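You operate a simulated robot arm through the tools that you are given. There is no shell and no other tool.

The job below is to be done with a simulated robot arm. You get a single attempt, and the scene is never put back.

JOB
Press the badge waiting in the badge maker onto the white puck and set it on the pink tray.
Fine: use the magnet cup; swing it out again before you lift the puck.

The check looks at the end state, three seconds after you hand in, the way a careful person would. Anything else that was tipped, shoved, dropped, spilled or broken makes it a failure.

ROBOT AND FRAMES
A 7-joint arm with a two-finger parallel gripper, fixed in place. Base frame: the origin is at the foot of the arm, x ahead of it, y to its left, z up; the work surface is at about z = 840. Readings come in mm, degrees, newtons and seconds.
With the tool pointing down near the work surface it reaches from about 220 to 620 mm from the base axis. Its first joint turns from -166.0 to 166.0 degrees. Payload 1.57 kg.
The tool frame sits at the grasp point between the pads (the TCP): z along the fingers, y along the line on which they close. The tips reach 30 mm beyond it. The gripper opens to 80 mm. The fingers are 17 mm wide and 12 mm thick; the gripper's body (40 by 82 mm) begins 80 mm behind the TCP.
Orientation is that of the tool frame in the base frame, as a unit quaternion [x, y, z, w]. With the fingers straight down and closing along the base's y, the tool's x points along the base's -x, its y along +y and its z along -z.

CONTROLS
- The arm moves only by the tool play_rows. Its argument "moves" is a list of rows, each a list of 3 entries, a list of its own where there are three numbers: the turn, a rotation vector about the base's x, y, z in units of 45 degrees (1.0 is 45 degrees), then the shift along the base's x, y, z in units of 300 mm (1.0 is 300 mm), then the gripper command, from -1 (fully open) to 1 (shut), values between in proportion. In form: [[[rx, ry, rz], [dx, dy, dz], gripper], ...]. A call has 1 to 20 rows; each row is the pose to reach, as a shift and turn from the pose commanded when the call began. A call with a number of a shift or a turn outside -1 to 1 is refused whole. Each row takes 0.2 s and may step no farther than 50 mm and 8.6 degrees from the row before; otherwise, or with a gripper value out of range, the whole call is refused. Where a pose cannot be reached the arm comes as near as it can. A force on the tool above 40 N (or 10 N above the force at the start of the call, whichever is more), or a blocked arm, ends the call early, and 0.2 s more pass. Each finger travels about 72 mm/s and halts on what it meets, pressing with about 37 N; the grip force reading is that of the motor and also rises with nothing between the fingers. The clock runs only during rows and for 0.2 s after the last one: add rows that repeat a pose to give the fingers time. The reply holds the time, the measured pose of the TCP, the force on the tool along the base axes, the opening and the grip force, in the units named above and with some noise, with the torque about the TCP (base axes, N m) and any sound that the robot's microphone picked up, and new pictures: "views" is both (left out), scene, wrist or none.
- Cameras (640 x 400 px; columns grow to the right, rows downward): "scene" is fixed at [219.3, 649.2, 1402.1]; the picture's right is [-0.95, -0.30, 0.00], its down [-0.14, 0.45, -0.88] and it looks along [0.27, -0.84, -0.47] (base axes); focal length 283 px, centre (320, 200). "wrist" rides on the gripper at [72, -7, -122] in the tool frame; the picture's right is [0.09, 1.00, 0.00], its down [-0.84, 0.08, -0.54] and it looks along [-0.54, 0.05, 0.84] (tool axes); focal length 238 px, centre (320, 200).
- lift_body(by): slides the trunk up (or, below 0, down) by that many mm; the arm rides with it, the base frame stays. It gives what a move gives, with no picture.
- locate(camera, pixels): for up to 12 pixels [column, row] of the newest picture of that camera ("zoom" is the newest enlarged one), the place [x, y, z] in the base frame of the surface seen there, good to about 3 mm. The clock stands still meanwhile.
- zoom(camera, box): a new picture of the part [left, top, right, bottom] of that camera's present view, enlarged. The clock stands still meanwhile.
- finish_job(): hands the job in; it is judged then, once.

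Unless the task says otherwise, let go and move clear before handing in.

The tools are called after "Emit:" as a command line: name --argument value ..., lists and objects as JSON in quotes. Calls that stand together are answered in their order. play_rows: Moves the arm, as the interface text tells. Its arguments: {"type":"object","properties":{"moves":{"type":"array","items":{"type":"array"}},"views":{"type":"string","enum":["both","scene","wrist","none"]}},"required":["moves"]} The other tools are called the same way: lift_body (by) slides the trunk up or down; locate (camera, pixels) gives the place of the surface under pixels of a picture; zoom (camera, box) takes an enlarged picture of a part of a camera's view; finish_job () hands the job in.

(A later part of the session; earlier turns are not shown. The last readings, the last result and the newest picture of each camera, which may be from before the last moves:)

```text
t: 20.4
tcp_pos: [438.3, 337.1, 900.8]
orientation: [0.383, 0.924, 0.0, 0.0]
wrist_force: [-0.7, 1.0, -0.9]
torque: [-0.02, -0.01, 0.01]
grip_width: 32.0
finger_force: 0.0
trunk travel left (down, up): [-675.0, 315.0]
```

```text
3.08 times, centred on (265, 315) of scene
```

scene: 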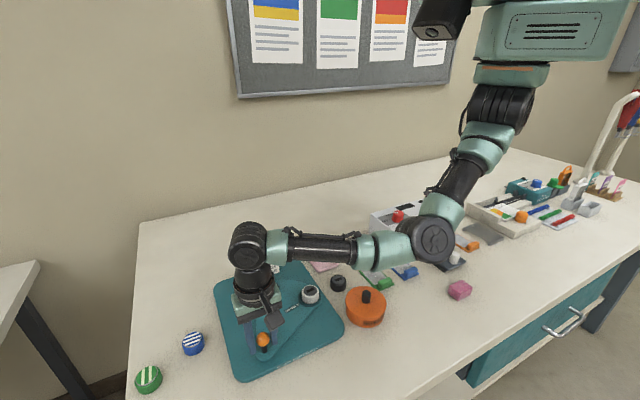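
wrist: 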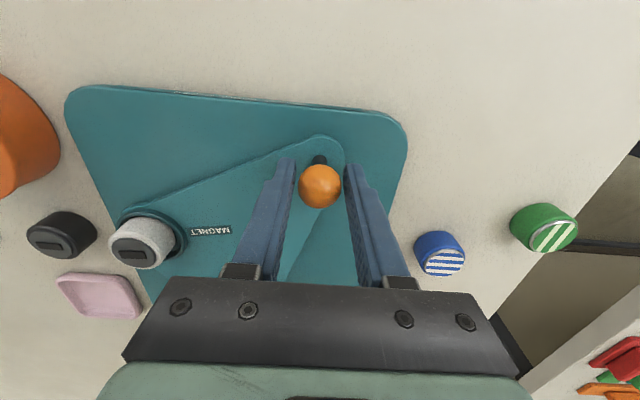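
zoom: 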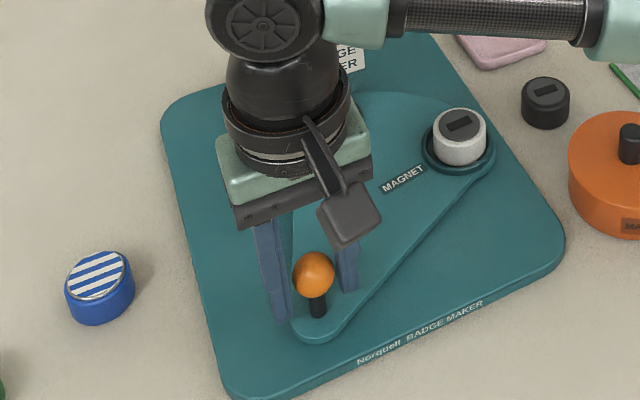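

The knob is loosely caged. I'll start the swing with a short arc toward −x and check the motion.

Emit:
play_rows --moves '[[[0, 0, 0], [-0.013, 0, 0], 0.2], [[0, 0, 0], [-0.027, -0.001, 0], 0.2], [[0, 0, 0], [-0.039, -0.002, 0], 0.2], [[0, 0, 0], [-0.051, -0.004, 0], 0.2], [[0, 0, 0], [-0.063, -0.007, 0], 0.2], [[0, 0, 0], [-0.074, -0.0093, 0], 0.2]]'

Emit:
zoom --camera "wrist" --box '[210, 60, 430, 280]'

Emit:
zoom --camera "scene" --box '[210, 250, 340, 380]'

```text
t: 21.8
tcp_pos: [415.7, 335.3, 902.8]
orientation: [0.383, 0.924, 0.0, 0.0]
wrist_force: [0.1, 0.0, 0.3]
torque: [0.0, 0.0, 0.02]
grip_width: 32.2
finger_force: 0.5
trunk travel left (down, up): [-675.0, 315.0]
```

scene: 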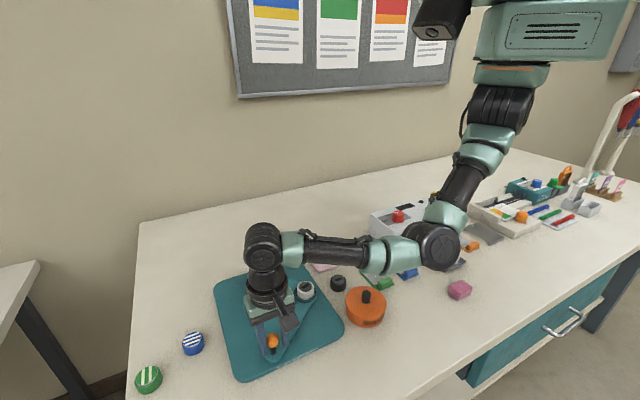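
wrist: 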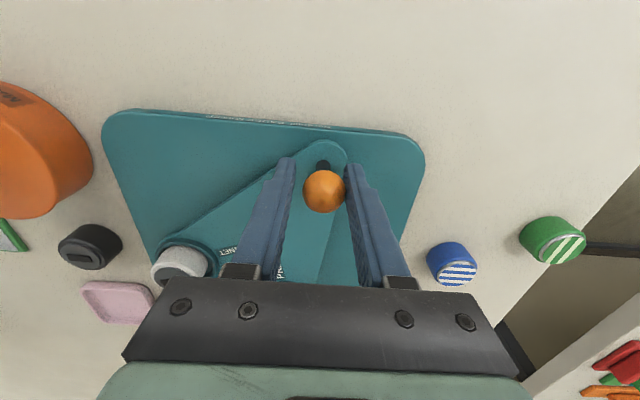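

```text
1.82 times, centred on (320, 170) of wrist
```

zoom: 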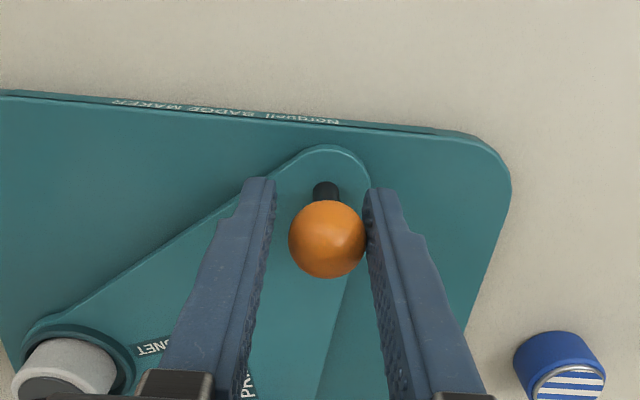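

```text
3.08 times, centred on (275, 315) of scene
```

zoom: 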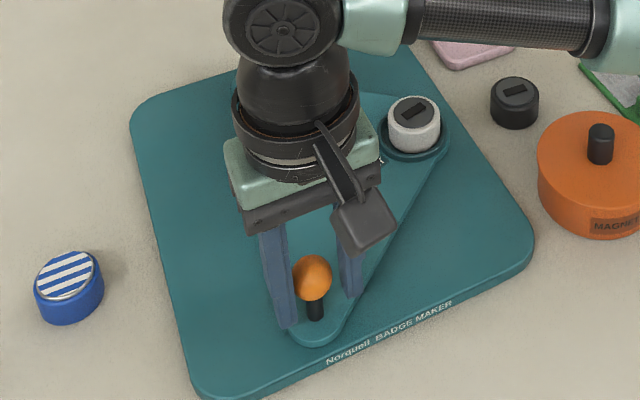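

The plate swings freely about the estimated pivot. I'll continue the arc to about 155°.

Emit:
play_rows --moves '[[[0, 0, 0], [-0.0227, -0.007, 0], 0.2], [[0, 0, 0], [-0.045, -0.0163, 0], 0.2], [[0, 0, 0], [-0.066, -0.0273, 0], 0.2], [[0, 0, 0], [-0.086, -0.04, 0], 0.2], [[0, 0, 0], [-0.105, -0.0547, 0], 0.2], [[0, 0, 0], [-0.1227, -0.0707, 0], 0.2], [[0, 0, 0], [-0.1387, -0.0883, 0], 0.2], [[0, 0, 0], [-0.1533, -0.1073, 0], 0.2], [[0, 0, 0], [-0.166, -0.1273, 0], 0.2], [[0, 0, 0], [-0.177, -0.1483, 0], 0.2]]'

Emit:
zoom --camera "wrist" --box '[210, 60, 430, 280]'

Emit:
zoom --camera "scene" --box '[210, 230, 350, 380]'

```text
t: 24.0
tcp_pos: [360.9, 288.7, 903.2]
orientation: [0.384, 0.923, 0.0, -0.001]
wrist_force: [0.1, 0.5, -0.3]
torque: [-0.01, -0.02, 0.02]
grip_width: 32.0
finger_force: 0.0
trunk travel left (down, up): [-675.0, 315.0]
```

scene: 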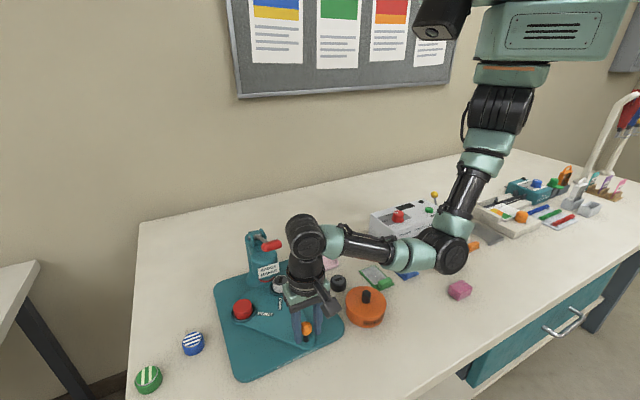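
wrist: 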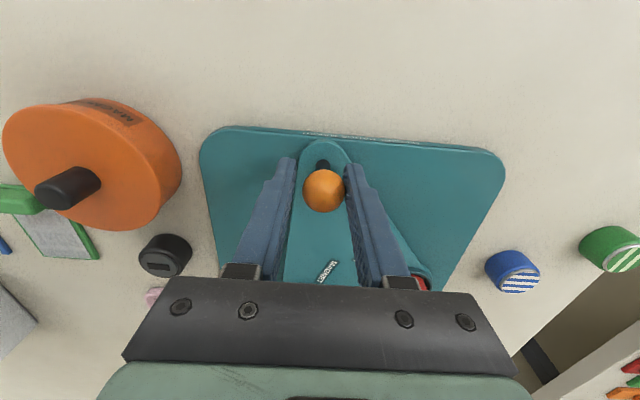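

```text
1.82 times, centred on (320, 170) of wrist
```

zoom: 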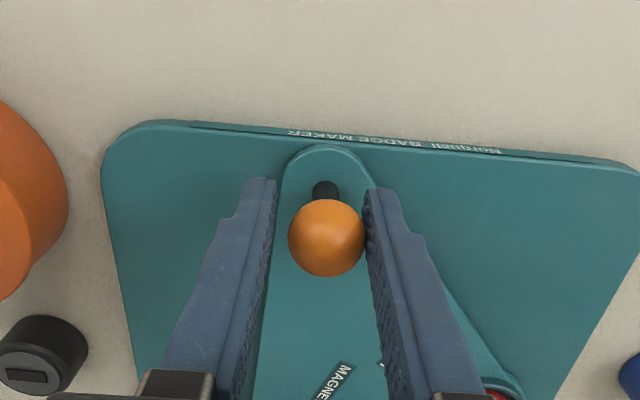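

```text
2.67 times, centred on (280, 305) of scene
```

zoom: 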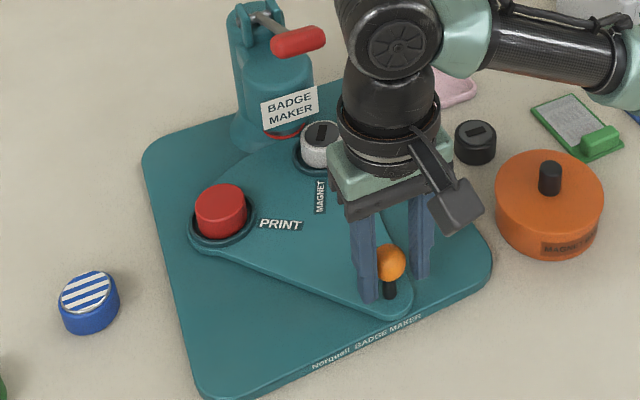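

The red block is now out in the open (scene ≈242,309). I'll zoom on it and on the head.

Emit:
zoom --camera "scene" --box '[227, 293, 257, 325]'

Emit:
zoom --camera "scene" --box '[260, 260, 300, 300]'

```text
12.50 times, centred on (242, 309) of scene
```

zoom: 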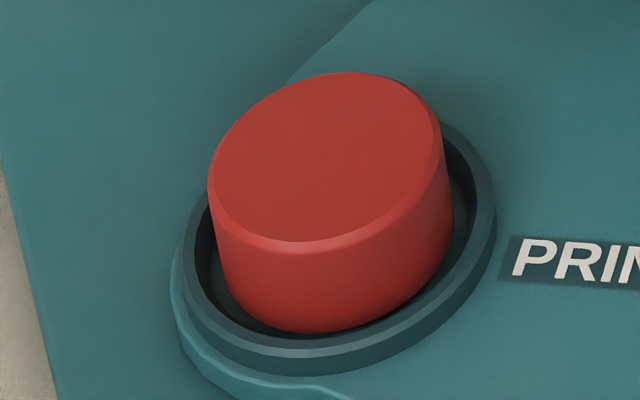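

```text
10.00 times, centred on (280, 280) of scene
```

zoom: 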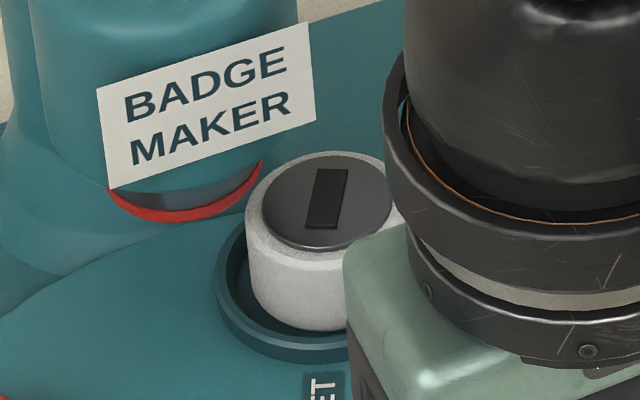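

The red block is a plain chamfered cylinder. The orange canister carries a label beginning "MAGNET"; I'll read that and look at other printed hints on the bench.

Emit:
zoom --camera "scene" --box '[340, 280, 395, 332]'

Emit:
zoom --camera "scene" --box '[240, 0, 460, 100]'

Emit:
zoom --camera "scene" --box '[440, 150, 640, 260]'

Emit:
zoom --camera "scene" --box '[250, 225, 300, 285]'

```text
7.69 times, centred on (368, 306) of scene
```

zoom: 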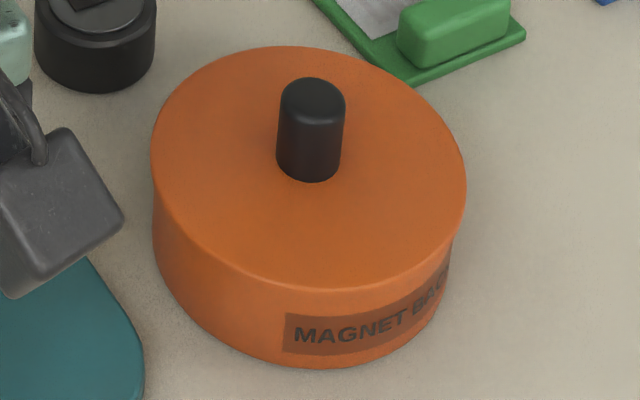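

```text
2.91 times, centred on (350, 50) of scene
```

zoom: 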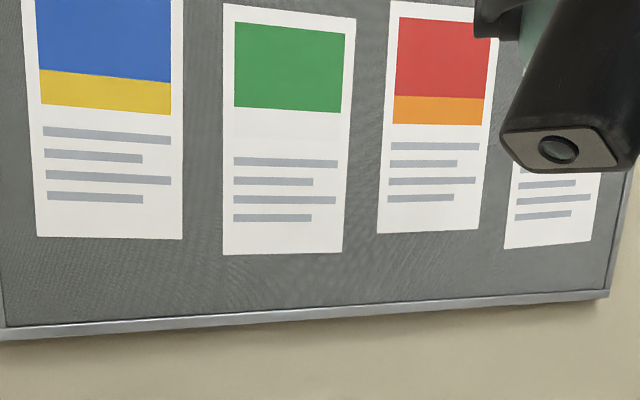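

```text
3.20 times, centred on (540, 205) of scene
```

zoom: 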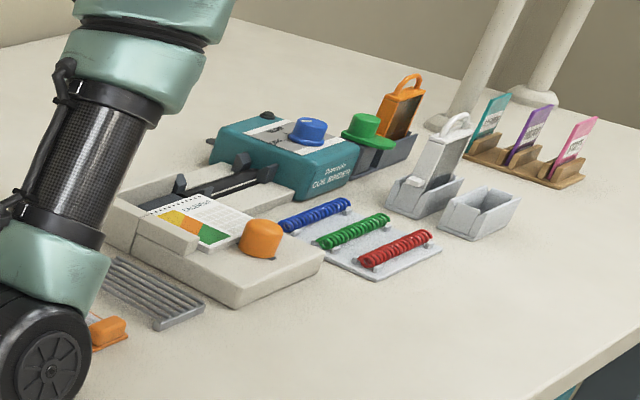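

```text
6.67 times, centred on (275, 255) of scene
```

zoom: 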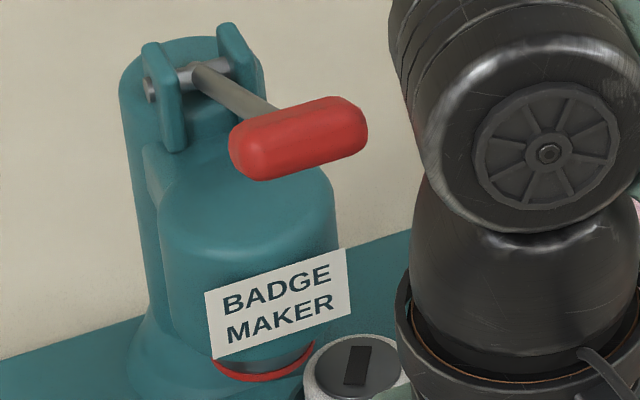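

The canister reads "MAGNET BACKS": the pucks are magnet backs, so the bar-magnet side is the back and the badge belongs on the plain face. The puck lies magnet-up, so I'll swing the plate back out and turn the puck over before pressing.

Emit:
play_rows --moves '[[[0, 0, 0], [0.011, 0.021, 0], 0.2], [[0, 0, 0], [0.0237, 0.041, 0], 0.2], [[0, 0, 0], [0.038, 0.061, 0], 0.2], [[0, 0, 0], [0.0543, 0.0777, 0], 0.2], [[0, 0, 0], [0.072, 0.094, 0], 0.2], [[0, 0, 0], [0.091, 0.1083, 0], 0.2], [[0, 0, 0], [0.111, 0.121, 0], 0.2], [[0, 0, 0], [0.132, 0.132, 0], 0.2], [[0, 0, 0], [0.154, 0.141, 0], 0.2], [[0, 0, 0], [0.177, 0.1483, 0], 0.2], [[0, 0, 0], [0.2, 0.154, 0], 0.2], [[0, 0, 0], [0.224, 0.1567, 0], 0.2], [[0, 0, 0], [0.248, 0.1577, 0], 0.2], [[0, 0, 0], [0.2573, 0.1575, 0], 0.2]]'

Emit:
zoom --camera "scene" --box '[210, 230, 350, 380]'

```text
t: 27.0
tcp_pos: [439.7, 337.8, 903.0]
orientation: [0.383, 0.924, 0.0, 0.001]
wrist_force: [0.1, 0.0, 0.2]
torque: [-0.02, 0.01, 0.01]
grip_width: 32.2
finger_force: 0.1
trunk travel left (down, up): [-675.0, 315.0]
```

scene: 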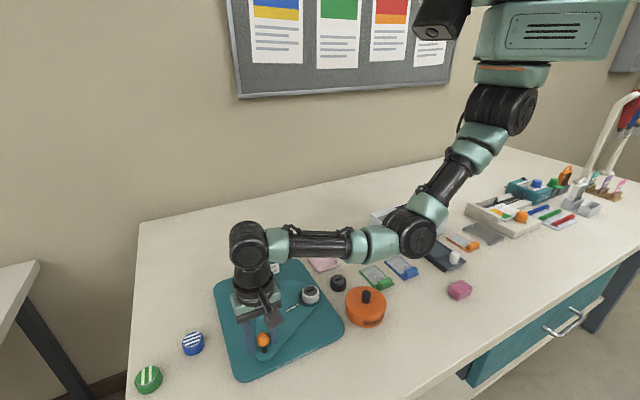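
wrist: 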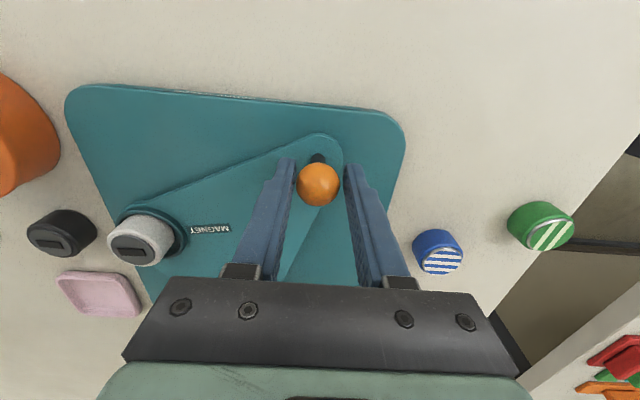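

```text
2.67 times, centred on (280, 305) of scene
```

zoom: 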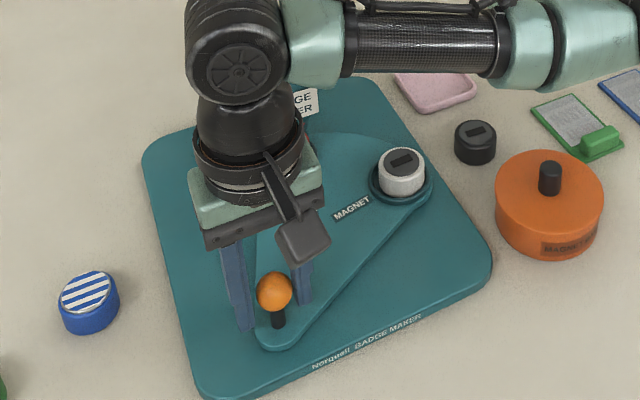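

The plate is back out. I'll rise off the knob and go back around to above the puck at zero yaw.

Emit:
play_rows --moves '[[[0, 0, 0], [0, 0, 0.0], -0.2], [[0, 0, 0], [0, 0, 0.14], -0.3], [[0, 0, 0], [0, 0, 0.3], -0.3], [[0, 0, 0.1], [-0.15, 0, 0.36], -0.3], [[0, 0, 0.25], [-0.28, -0.03, 0.36], -0.5], [[0, 0, 0.4], [-0.36, -0.14, 0.36], -0.5], [[0, 0, 0.55], [-0.36, -0.28, 0.36], -0.5], [[0, 0, 0.7], [-0.36, -0.4, 0.36], -0.5], [[0, 0, 0.85], [-0.27, -0.5, 0.36], -0.5], [[0, 0, 1.0], [-0.147, -0.537, 0.36], -0.5], [[0, 0, 1.0], [-0.147, -0.537, 0.24], -0.5], [[0, 0, 1.0], [-0.147, -0.537, 0.2], -0.5]]' --views "wrist"

Emit:
zoom --camera "wrist" --box '[270, 90, 370, 180]'

Emit:
locate --camera "zoom" --pixels '[[320, 200]]'

```text
t: 29.6
tcp_pos: [395.3, 175.5, 959.9]
orientation: [0.0, 1.0, 0.0, 0.0]
wrist_force: [0.2, -0.1, 1.0]
torque: [-0.01, -0.01, 0.01]
grip_width: 59.5
finger_force: 0.0
trunk travel left (down, up): [-675.0, 315.0]
```

wrist: 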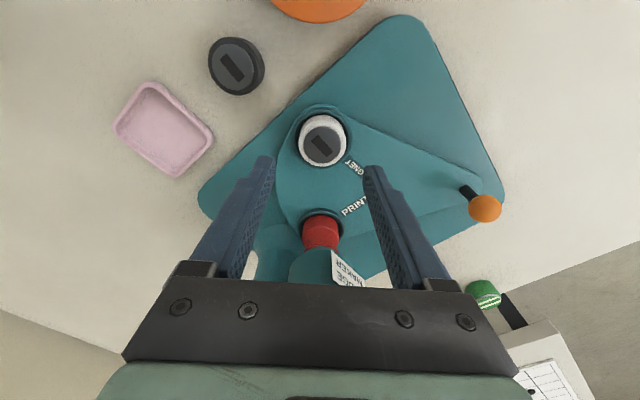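

```text
4.44 times, centred on (320, 135) of wrist
```

zoom: 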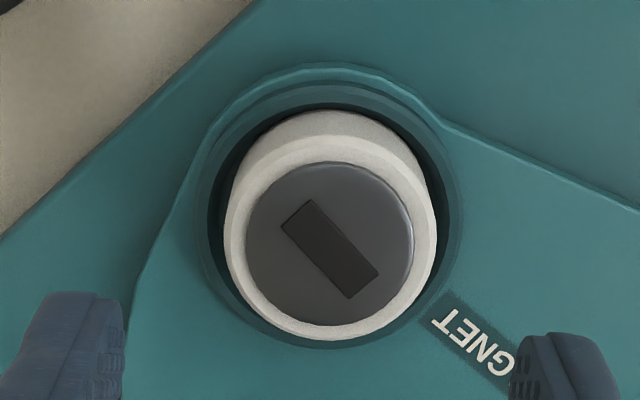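

```text
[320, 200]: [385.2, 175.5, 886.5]
```

The puck is at about (396,177.5). I'll descend, grip it with the tips just above the rim, and lift.

Emit:
play_rows --moves '[[[0, 0, 0], [0.003, 0.006, -0.1], -0.5], [[0, 0, 0], [0.003, 0.006, -0.188], -0.5], [[0, 0, 0], [0.003, 0.006, -0.188], 0.1], [[0, 0, 0], [0.003, 0.006, -0.188], 0.6], [[0, 0, 0], [0.003, 0.006, -0.188], 0.6], [[0, 0, 0], [0.003, 0.006, -0.1], 0.6], [[0, 0, 0], [0.003, 0.006, 0.06], 0.6], [[0, 0, 0], [0.003, 0.006, 0.2], 0.6]]'

Emit:
locate --camera "scene" --pixels '[[330, 240], [350, 220], [365, 200], [300, 230], [340, 235], [366, 225], [400, 203], [360, 190]]'

```text
t: 31.4
tcp_pos: [395.1, 175.2, 1022.4]
orientation: [0.0, 1.0, 0.0, 0.0]
wrist_force: [0.3, -0.3, 0.0]
torque: [0.01, -0.01, 0.0]
grip_width: 39.6
finger_force: 36.8
trunk travel left (down, up): [-675.0, 315.0]
```

scene: 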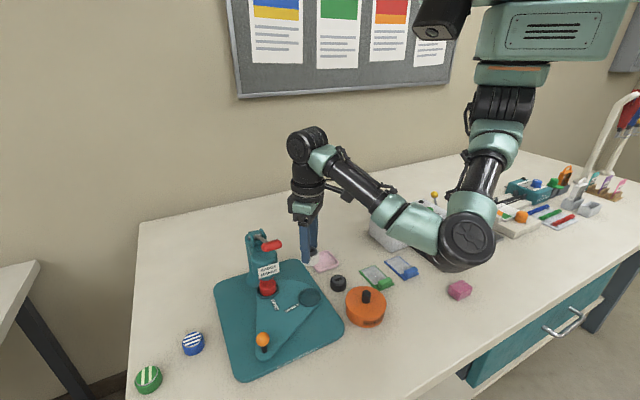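
wrist: 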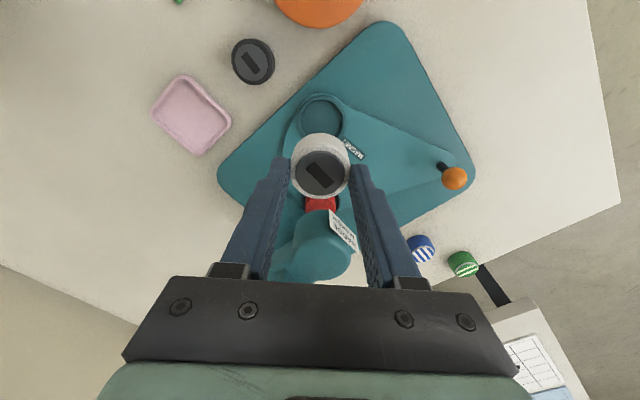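

```text
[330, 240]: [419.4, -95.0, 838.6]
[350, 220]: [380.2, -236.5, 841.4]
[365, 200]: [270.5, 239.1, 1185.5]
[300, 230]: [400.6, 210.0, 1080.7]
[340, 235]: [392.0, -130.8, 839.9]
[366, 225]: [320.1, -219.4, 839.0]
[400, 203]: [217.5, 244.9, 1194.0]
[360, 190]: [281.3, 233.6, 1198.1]
```

The puck is held (39.6 mm). I'll carry it to the open table area near (440,−80), yawing toward −90° on the way.

Emit:
play_rows --moves '[[[0, 0, 0], [0, -0.1, 0.1], 0.6], [[0, 0, -0.15], [0.0, -0.25, 0.1], 0.6], [[0, 0, -0.3], [0.03, -0.4, 0.1], 0.6], [[0, 0, -0.45], [0.06, -0.55, 0.1], 0.6], [[0, 0, -0.6], [0.09, -0.7, 0.1], 0.6], [[0, 0, -0.75], [0.12, -0.8, 0.1], 0.6], [[0, 0, -0.9], [0.15, -0.85, 0.1], 0.6], [[0, 0, -1.0], [0.15, -0.85, 0.1], 0.6]]' --views "none"

Emit:
play_rows --moves '[[[0, 0, -0.15], [0, 0, 0], 0.6], [[0, 0, -0.3], [0, 0, 0], 0.6], [[0, 0, -0.45], [0, 0, 0], 0.6], [[0, 0, -0.6], [0, 0, 0], 0.6], [[0, 0, -0.75], [0, 0, 0], 0.6], [[0, 0, -0.9], [0, 0, 0], 0.6], [[0, 0, -1.0], [0, 0, 0], 0.6], [[0, 0, -1.0], [0, 0, 0], 0.6]]'

```text
t: 33.2
tcp_pos: [440.8, -77.2, 1052.5]
orientation: [0.384, 0.924, 0.0, 0.0]
wrist_force: [0.1, 0.5, -0.8]
torque: [-0.04, -0.01, 0.02]
grip_width: 39.6
finger_force: 37.1
trunk travel left (down, up): [-675.0, 315.0]
```

```text
t: 35.0
tcp_pos: [440.5, -77.4, 1052.9]
orientation: [0.707, 0.707, 0.001, -0.001]
wrist_force: [0.0, -0.5, 0.4]
torque: [-0.02, 0.01, 0.03]
grip_width: 39.7
finger_force: 37.2
trunk travel left (down, up): [-675.0, 315.0]
```

scene: 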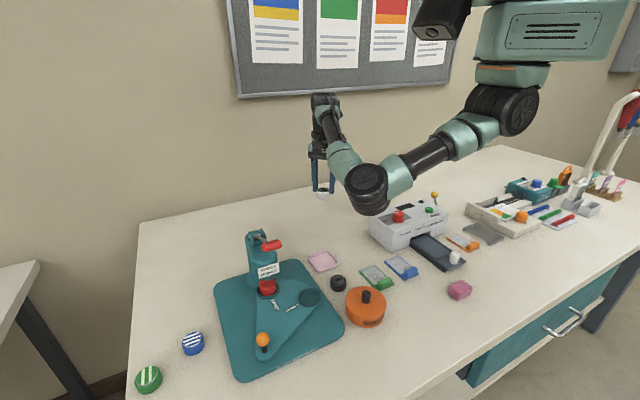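
wrist: 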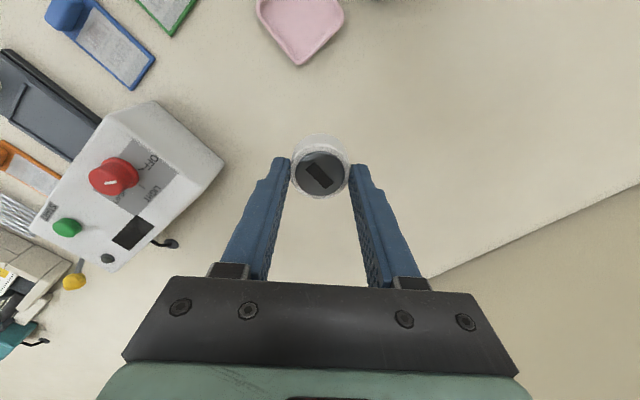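

Yaw −90 reached with the puck at wrist (320,168). Now I'll lean the tool about the base x axis (pointing toward +y) by 45° in the air to test reach.

Emit:
locate --camera "wrist" --pixels '[[430, 275], [560, 220], [300, 60], [220, 165], [420, 150]]'

Emit:
play_rows --moves '[[[0.18, 0, 0], [0, 0, -0.04], 0.6], [[0.36, 0, 0], [0, 0, -0.08], 0.6], [[0.54, 0, 0], [0, 0, -0.12], 0.6], [[0.72, 0, 0], [0, 0, -0.16], 0.6], [[0.9, 0, 0], [0, 0, -0.2], 0.6], [[1.0, 0, 0], [0, 0, -0.2], 0.6], [[1.0, 0, 0], [0, 0, -0.2], 0.6]]'

```text
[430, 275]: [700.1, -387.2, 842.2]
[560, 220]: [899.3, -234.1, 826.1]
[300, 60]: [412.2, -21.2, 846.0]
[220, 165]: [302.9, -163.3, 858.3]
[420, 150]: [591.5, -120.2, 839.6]
```

```text
t: 36.6
tcp_pos: [440.0, -77.6, 992.9]
orientation: [0.653, 0.653, 0.271, -0.271]
wrist_force: [0.0, -0.6, -0.2]
torque: [-0.01, 0.04, -0.01]
grip_width: 39.5
finger_force: 36.9
trunk travel left (down, up): [-675.0, 315.0]
```

scene: 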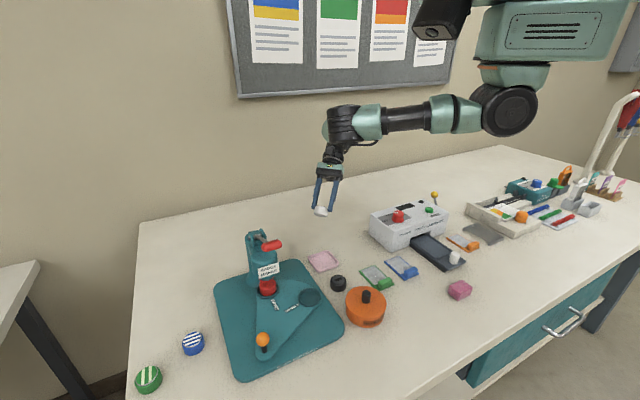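
wrist: 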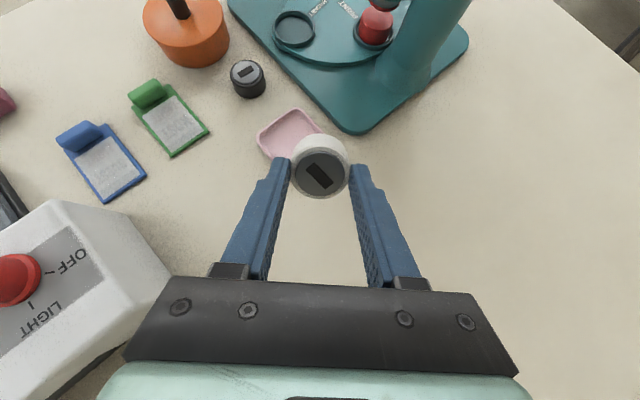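

Reach is fine. I'll lean another 22° while shifting back in −y and stay at z≈930 to check clearances.

Emit:
play_rows --moves '[[[0.16, 0, 0], [0, -0.04, -0.05], 0.6], [[0.32, 0, 0], [0, -0.1, -0.1], 0.6], [[0.48, 0, 0], [0, -0.13, -0.15], 0.6], [[0.49, 0, 0], [0, -0.15, -0.2], 0.6], [[0.49, 0, 0], [0, -0.15, -0.2], 0.6]]'

Emit:
zoom --camera "scene" --box '[270, 150, 390, 260]'

```text
t: 37.8
tcp_pos: [439.4, -123.1, 932.9]
orientation: [0.589, 0.589, 0.391, -0.391]
wrist_force: [-0.1, -0.7, -0.1]
torque: [-0.02, -0.03, 0.0]
grip_width: 39.4
finger_force: 36.8
trunk travel left (down, up): [-675.0, 315.0]
```

scene: 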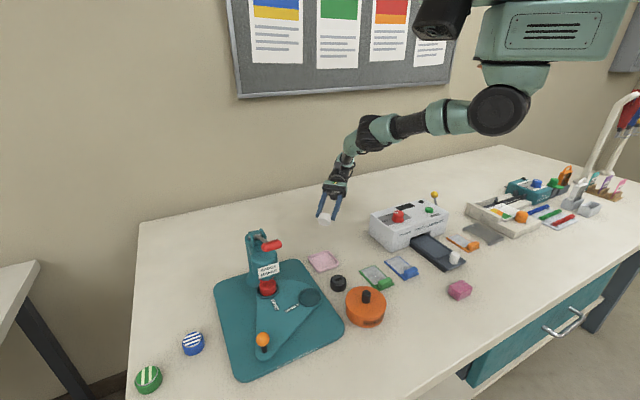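
wrist: 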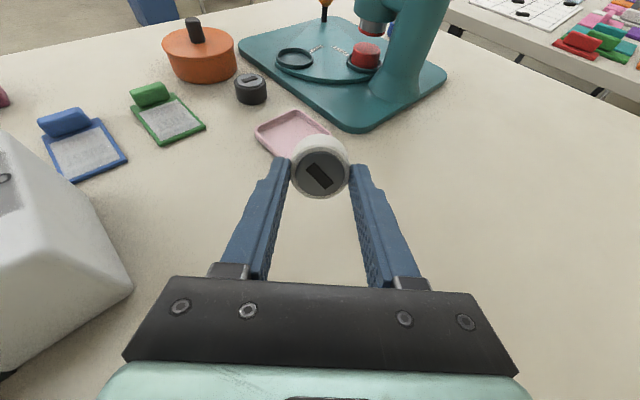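

```text
3.64 times, centred on (330, 205) of scene
```

zoom: 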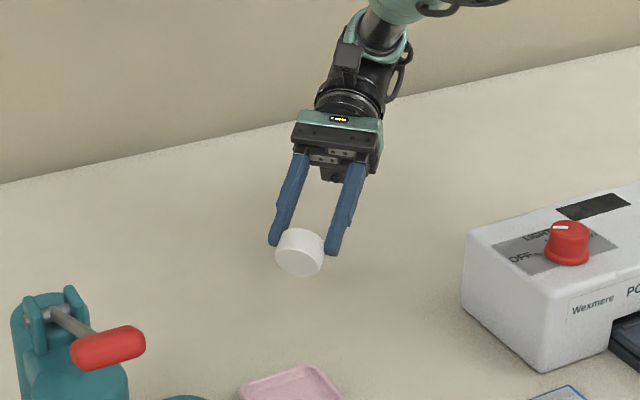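

The lean is 67° and the gripper clears well. I'll lower until the puck's edge is about at the table (TCP z≈877) and check.

Emit:
play_rows --moves '[[[0, 0, 0], [0, 0, -0.08], 0.6], [[0, 0, 0], [0, 0, -0.15], 0.6], [[0, 0, 0], [0, 0, -0.18], 0.6], [[0, 0, 0], [0, 0, -0.18], 0.6]]'

Emit:
zoom --camera "scene" --box '[300, 200, 360, 255]'

Emit:
zoom --camera "wrist" --box '[250, 110, 390, 230]'

```text
t: 38.8
tcp_pos: [438.9, -122.4, 879.7]
orientation: [0.59, 0.589, 0.391, -0.39]
wrist_force: [1.2, -0.3, -0.1]
torque: [-0.06, -0.04, 0.0]
grip_width: 39.6
finger_force: 36.6
trunk travel left (down, up): [-675.0, 315.0]
```

scene: 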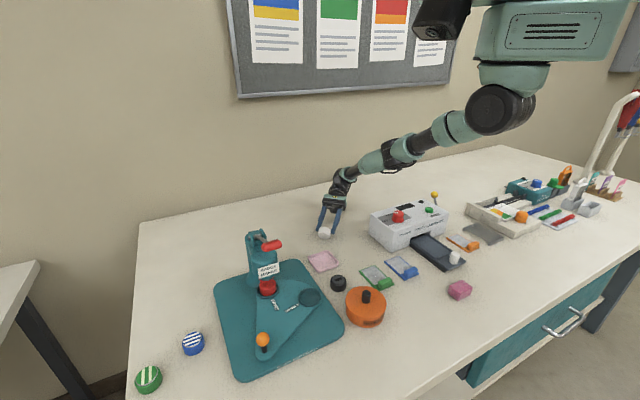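
wrist: 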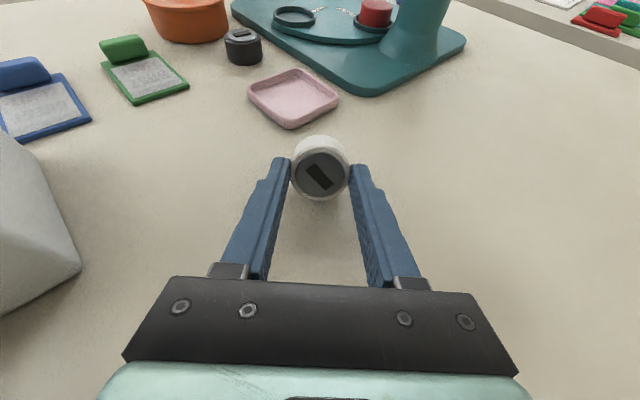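

```text
7.27 times, centred on (330, 228) of scene
```

zoom: 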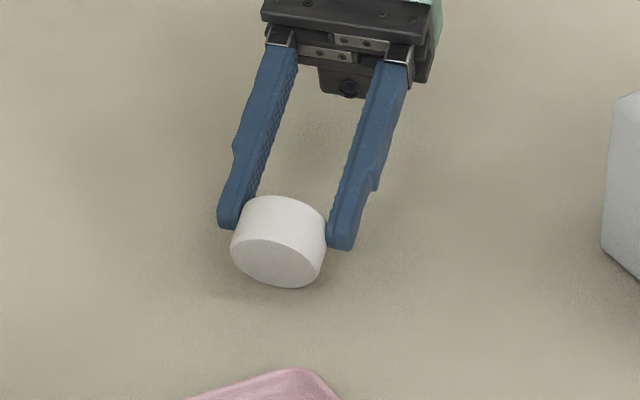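

```text
3.33 times, centred on (320, 170) of wrist
```

zoom: 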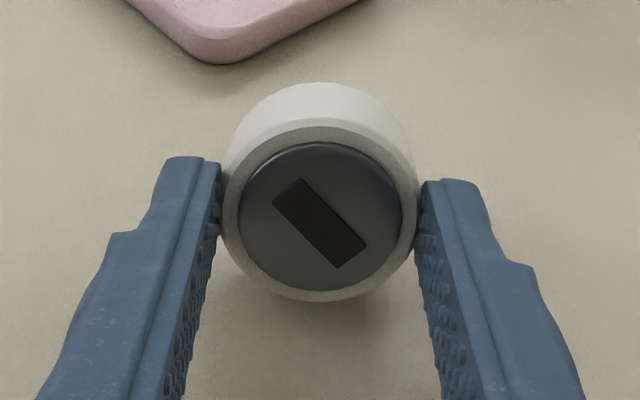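

The puck hangs just above the table. I'll lower ~3.5 mm more, then open only to ~44 mm so it rocks onto its rim while caged.

Emit:
play_rows --moves '[[[0, 0, 0], [0, 0, -0.008], 0.6], [[0, 0, 0], [0, 0, -0.013], 0.6], [[0, 0, 0], [0, 0, -0.013], 0.6]]' --views "none"

Emit:
zoom --camera "scene" --box '[300, 200, 360, 255]'

```text
t: 39.6
tcp_pos: [439.7, -121.3, 877.4]
orientation: [0.59, 0.589, 0.391, -0.39]
wrist_force: [-0.7, 0.0, 0.8]
torque: [-0.03, 0.01, -0.03]
grip_width: 39.6
finger_force: 36.6
out of reach, approached as far as the arm can: row 2, 3
trunk travel left (down, up): [-675.0, 315.0]
```

```text
7.27 times, centred on (330, 228) of scene
```

zoom: 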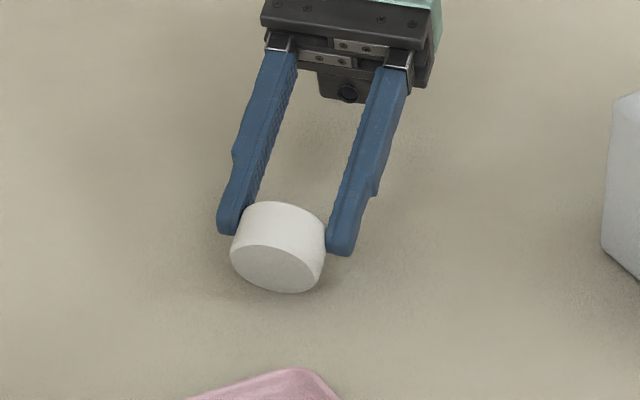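

The arm hit its reach limit just 1–2 mm short; I'll use the trunk to lower the last bit.

Emit:
lift_body --by -2

Emit:
zoom --camera "scene" --box '[300, 200, 360, 255]'

```text
t: 40.1
tcp_pos: [440.0, -120.5, 876.5]
orientation: [0.589, 0.591, 0.39, -0.39]
wrist_force: [-1.8, -0.3, 6.2]
torque: [0.21, 0.05, 0.04]
grip_width: 39.7
finger_force: 36.9
trunk travel left (down, up): [-673.0, 317.0]
```

```text
7.27 times, centred on (330, 228) of scene
```

zoom: 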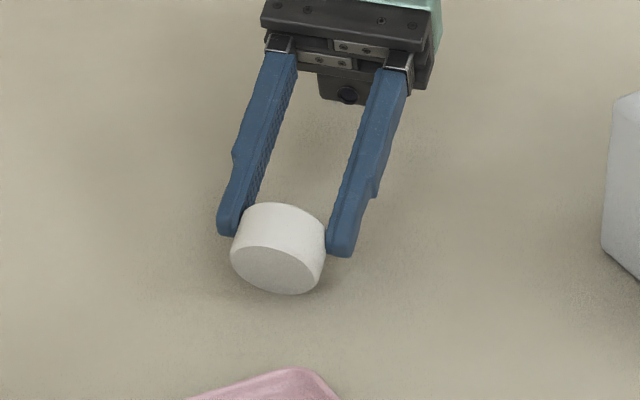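

Contact felt (6 N). I'll open slightly so the puck rocks onto its rim.

Emit:
play_rows --moves '[[[0, 0, 0], [0, 0, 0.0], -0.1], [[0, 0, 0], [0, 0, 0], -0.1], [[0, 0, 0], [0, 0, 0], -0.1]]' --views "wrist"

Emit:
zoom --camera "scene" --box '[300, 200, 360, 255]'

Emit:
zoom --camera "wrist" --box '[250, 110, 390, 230]'

```text
t: 40.9
tcp_pos: [440.0, -120.3, 874.4]
orientation: [0.59, 0.589, 0.391, -0.39]
wrist_force: [0.4, -0.4, 0.2]
torque: [0.0, 0.0, -0.01]
grip_width: 43.9
finger_force: 0.0
trunk travel left (down, up): [-673.0, 317.0]
```

wrist: 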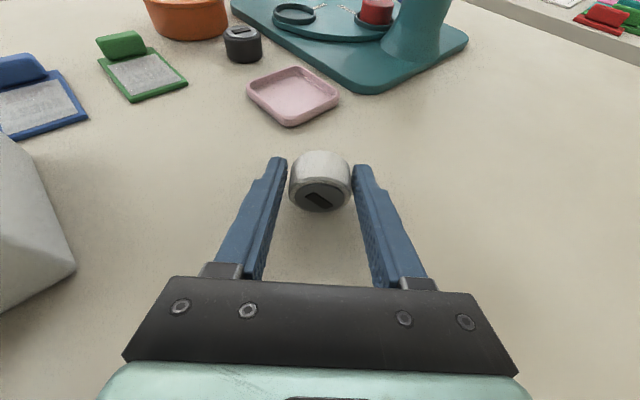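

```text
7.27 times, centred on (330, 228) of scene
```

zoom: 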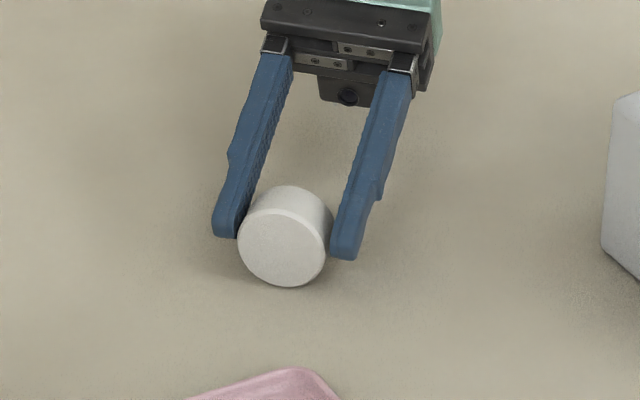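

```text
3.33 times, centred on (320, 170) of wrist
```

zoom: 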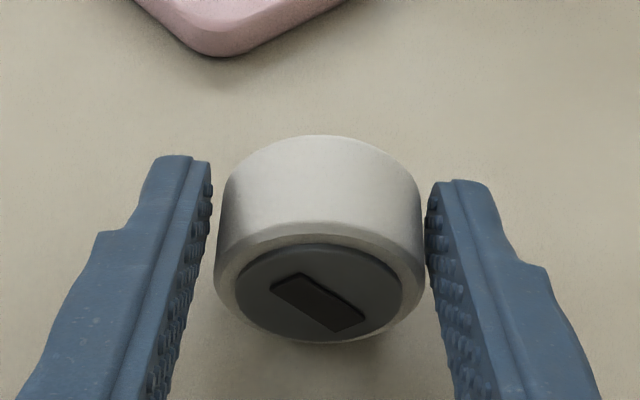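

The puck now stands on its rim between the fingers, plain face toward +y. I'll rotate the loosely open gripper about it back toward vertical, keeping it caged.

Emit:
play_rows --moves '[[[-0.178, 0, 0], [0, 0, -0.002], -0.1], [[-0.356, 0, 0], [0, 0.005, -0.001], -0.1], [[-0.533, 0, 0], [0, 0.0123, 0.0057], -0.1], [[-0.711, 0, 0], [0, 0.0203, 0.012], -0.1], [[-0.711, 0, 0], [0, 0.0203, 0.012], -0.1]]' --views "wrist"

Emit:
zoom --camera "scene" --box '[300, 200, 360, 255]'

Emit:
zoom --camera "wrist" --box '[250, 110, 390, 230]'

```text
t: 41.5
tcp_pos: [466.5, -134.1, 863.6]
orientation: [0.623, 0.633, 0.323, -0.328]
wrist_force: [-8.3, 2.7, 19.3]
torque: [0.49, -0.23, 0.16]
grip_width: 41.1
finger_force: 0.1
out of reach, approached as far as the arm can: row 1, 2, 3
trunk travel left (down, up): [-673.0, 317.0]
stopped in row 3: the force on the tool passed its limit at 47 N (the readings are from after the stop); the commanded pose is now the measured one
```

wrist: 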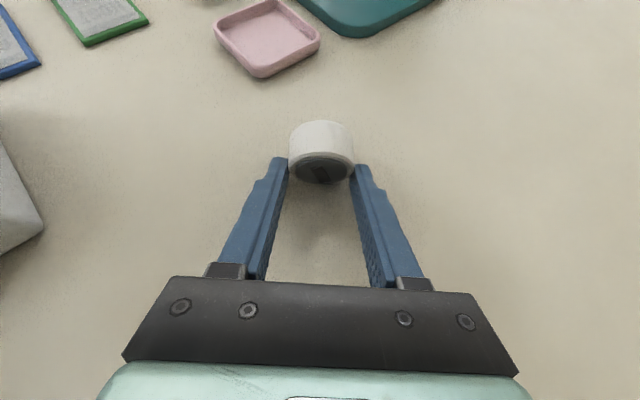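

```text
7.27 times, centred on (330, 228) of scene
```

zoom: 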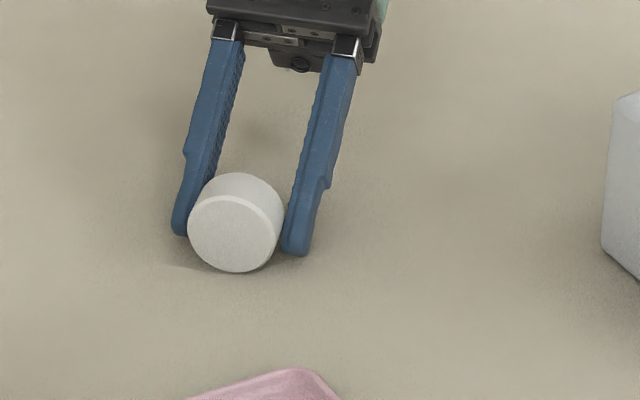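

```text
3.33 times, centred on (320, 170) of wrist
```

zoom: 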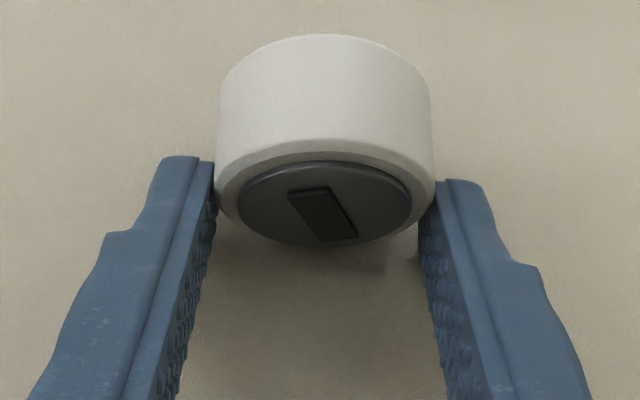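

The arm ran out of reach while rotating and its tips now press on the table (19 N); the puck is still standing between the fingers. I'll relieve the pressure with the trunk.

Emit:
lift_body --by 5

Emit:
zoom --camera "scene" --box '[295, 200, 355, 255]'

```text
t: 42.1
tcp_pos: [466.1, -136.6, 865.4]
orientation: [0.627, 0.632, 0.32, -0.323]
wrist_force: [-0.8, 0.1, 0.4]
torque: [0.03, 0.0, 0.0]
grip_width: 43.8
finger_force: 0.0
trunk travel left (down, up): [-678.0, 312.0]
```

```text
7.27 times, centred on (325, 228) of scene
```

zoom: 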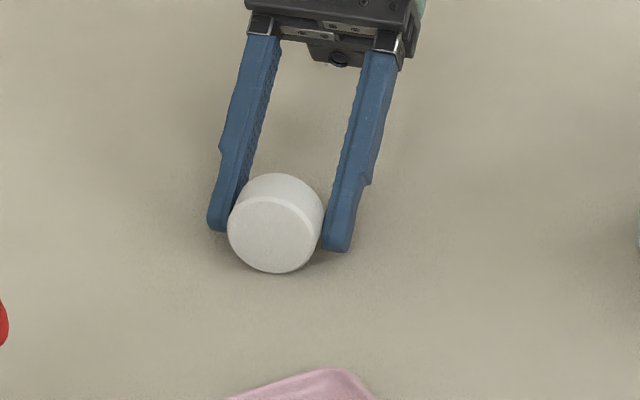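

Force is gone and the puck still stands, caged. I'll measure the puck's position relative to the tips.

Emit:
locate --camera "zoom" --pixels '[[275, 235], [245, 235], [305, 235], [275, 205], [275, 265], [275, 185], [215, 220], [335, 240]]'

Emit:
zoom --camera "wrist" --box '[250, 110, 390, 230]'

```text
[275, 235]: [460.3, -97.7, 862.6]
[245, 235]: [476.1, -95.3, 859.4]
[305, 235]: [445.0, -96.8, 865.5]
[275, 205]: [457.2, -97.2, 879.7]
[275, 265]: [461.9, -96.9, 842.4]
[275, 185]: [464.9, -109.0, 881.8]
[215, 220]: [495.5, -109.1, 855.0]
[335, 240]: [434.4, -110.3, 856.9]
```

```text
3.33 times, centred on (320, 170) of wrist
```

zoom: 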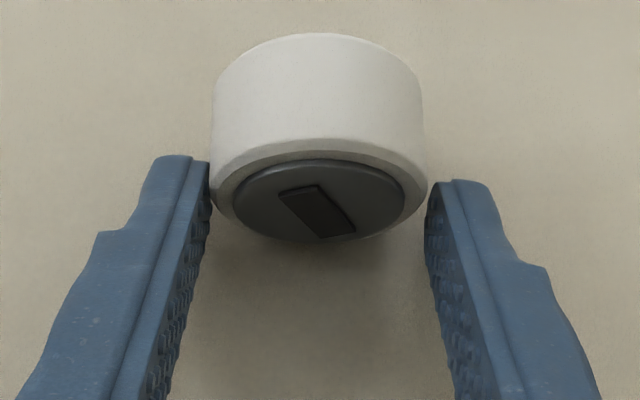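

The puck stands at about (461,−110,860). I'll open wide, then raise straight up with the trunk so the fingers leave it without touching.

Emit:
play_rows --moves '[[[0, 0, 0], [0, 0, 0], -0.5], [[0, 0, 0], [0, 0, 0], -0.9], [[0, 0, 0], [0, 0, 0], -0.9]]' --views "none"

Emit:
lift_body --by 120

Emit:
zoom --camera "scene" --box '[280, 150, 380, 260]'

```text
t: 42.9
tcp_pos: [467.7, -135.1, 866.4]
orientation: [0.626, 0.633, 0.321, -0.324]
wrist_force: [-0.4, 0.2, -0.5]
torque: [0.0, 0.0, -0.04]
grip_width: 76.2
finger_force: 0.2
trunk travel left (down, up): [-678.0, 312.0]
```

```text
t: 44.4
tcp_pos: [466.6, -135.5, 987.9]
orientation: [0.626, 0.633, 0.32, -0.324]
wrist_force: [0.3, -0.1, -0.3]
torque: [0.01, -0.02, -0.02]
grip_width: 75.9
finger_force: 0.1
trunk travel left (down, up): [-798.0, 192.0]
```

```text
3.64 times, centred on (330, 205) of scene
```

zoom: 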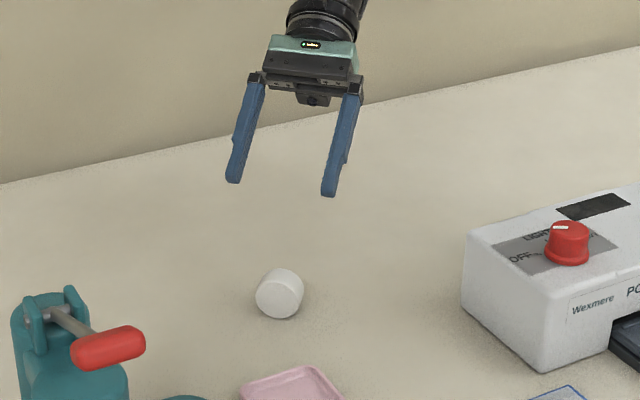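

The puck stands free on its rim at scene (322,230). I'll bring the tool to vertical up here.

Emit:
play_rows --moves '[[[-0.17, 0, 0], [0, 0, 0.05], -0.9], [[-0.34, 0, 0], [0, 0, 0.1], -0.9], [[-0.51, 0, 0], [0, 0, 0.12], -0.9], [[-0.68, 0, 0], [0, 0, 0.12], -0.9], [[-0.85, 0, 0], [0, 0, 0.12], -0.9], [[-1.0, 0, 0], [0, 0, 0.12], -0.9], [[-1.0, 0, 0], [0, 0, 0.12], -0.9]]' --views "none"

Emit:
play_rows --moves '[[[-0.17, 0, 0], [0, 0.04, 0], -0.9], [[-0.204, 0, 0], [-0.015, 0.08, 0], -0.9], [[-0.204, 0, 0], [-0.015, 0.08, 0], -0.9]]'

```text
t: 46.0
tcp_pos: [571.3, -179.3, 977.6]
orientation: [0.703, 0.707, 0.053, -0.061]
wrist_force: [1.5, 0.5, 0.6]
torque: [-0.06, 0.01, 0.01]
grip_width: 75.7
finger_force: 0.0
out of reach, approached as far as the arm can: row 1, 2, 3, 4, 5, 6, 7
trunk travel left (down, up): [-798.0, 192.0]
```

```text
t: 46.8
tcp_pos: [588.7, -162.5, 968.4]
orientation: [0.705, 0.709, -0.004, -0.004]
wrist_force: [0.0, -0.5, 0.3]
torque: [0.03, 0.0, 0.01]
grip_width: 76.0
finger_force: 0.0
out of reach, approached as far as the arm can: row 1, 2, 3
trunk travel left (down, up): [-798.0, 192.0]
```

scene: 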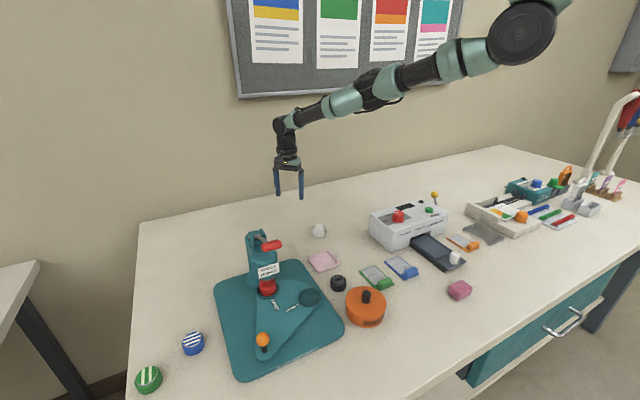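
wrist: 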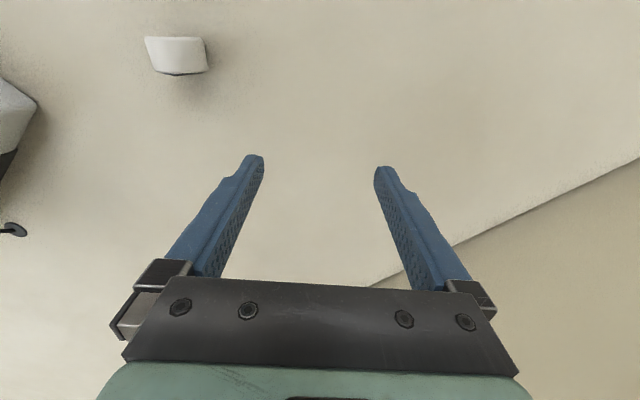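

The arm is overstretched because the trunk is high; it drifted to (589,−162). I'll lower the trunk some and then command back over the puck.

Emit:
lift_body --by -70

Emit:
play_rows --moves '[[[0, 0, 0], [-0.05, 0.01, 0.08], -0.9], [[0, 0, 0], [-0.15, 0.03, 0.2], -0.9], [[0, 0, 0], [-0.2, 0.05, 0.3], -0.9], [[0, 0, 0], [-0.2, 0.05, 0.3], -0.9]]'

```text
t: 47.9
tcp_pos: [588.5, -163.0, 899.0]
orientation: [0.705, 0.709, -0.004, -0.005]
wrist_force: [-0.1, -0.6, -0.6]
torque: [-0.03, -0.02, 0.03]
grip_width: 75.9
finger_force: 0.0
trunk travel left (down, up): [-728.0, 262.0]
```

```text
t: 48.9
tcp_pos: [609.3, -173.0, 966.3]
orientation: [0.705, 0.709, -0.006, -0.006]
wrist_force: [0.0, -0.2, 0.1]
torque: [0.02, 0.01, -0.01]
grip_width: 76.1
finger_force: 0.1
out of reach, approached as far as the arm can: row 1, 2, 3, 4
trunk travel left (down, up): [-728.0, 262.0]
```

scene: 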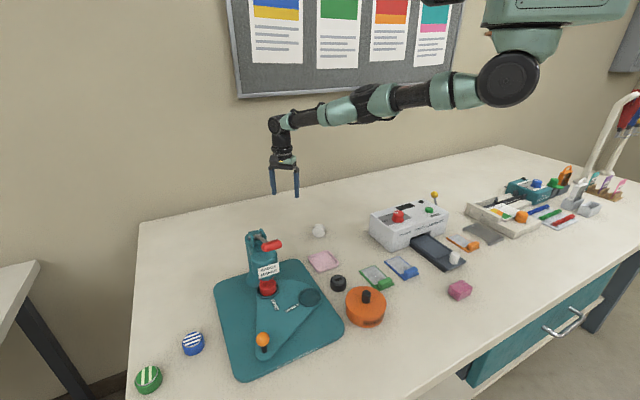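
wrist: 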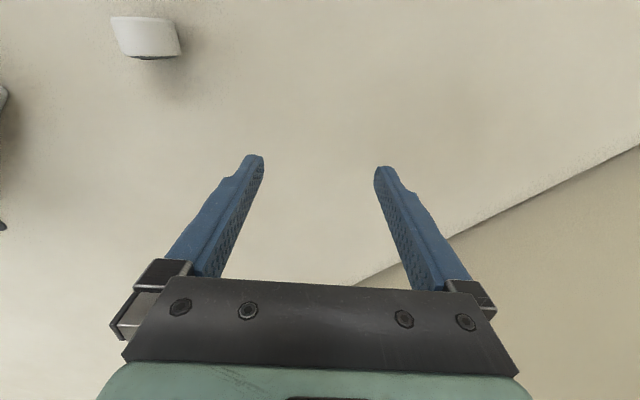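

The arm seems stuck in a stretched configuration. I'll try undoing the yaw while commanding back toward the well-conditioned region.

Emit:
play_rows --moves '[[[0, 0, 0.15], [0, 0.03, 0], -0.9], [[0, 0, 0.3], [0, 0.1, 0], -0.9], [[0, 0, 0.45], [0, 0.2, 0], -0.9], [[0, 0, 0.6], [0, 0.3, 0], -0.9], [[0, 0, 0.75], [0, 0.4, 0], -0.9], [[0, 0, 0.9], [0, 0.5, 0], -0.9], [[0, 0, 1.0], [0, 0.5, 0], -0.9]]'

```text
t: 50.5
tcp_pos: [633.7, -19.6, 958.4]
orientation: [0.379, 0.925, -0.005, -0.003]
wrist_force: [0.4, 0.6, -0.1]
torque: [0.01, 0.0, -0.01]
grip_width: 76.0
finger_force: 0.0
out of reach, approached as far as the arm can: row 1, 2, 3, 4, 5, 6, 7
trunk travel left (down, up): [-728.0, 262.0]
```

scene: 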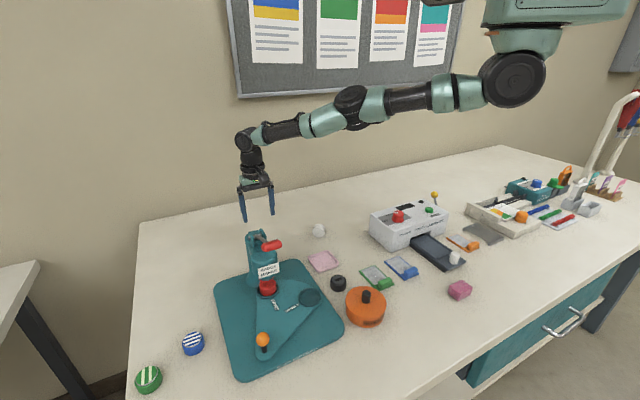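
wrist: 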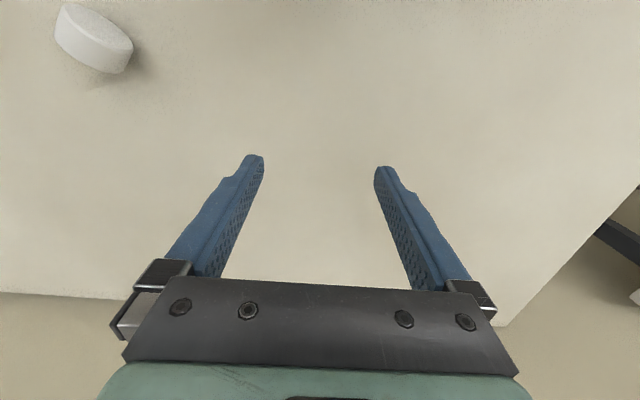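

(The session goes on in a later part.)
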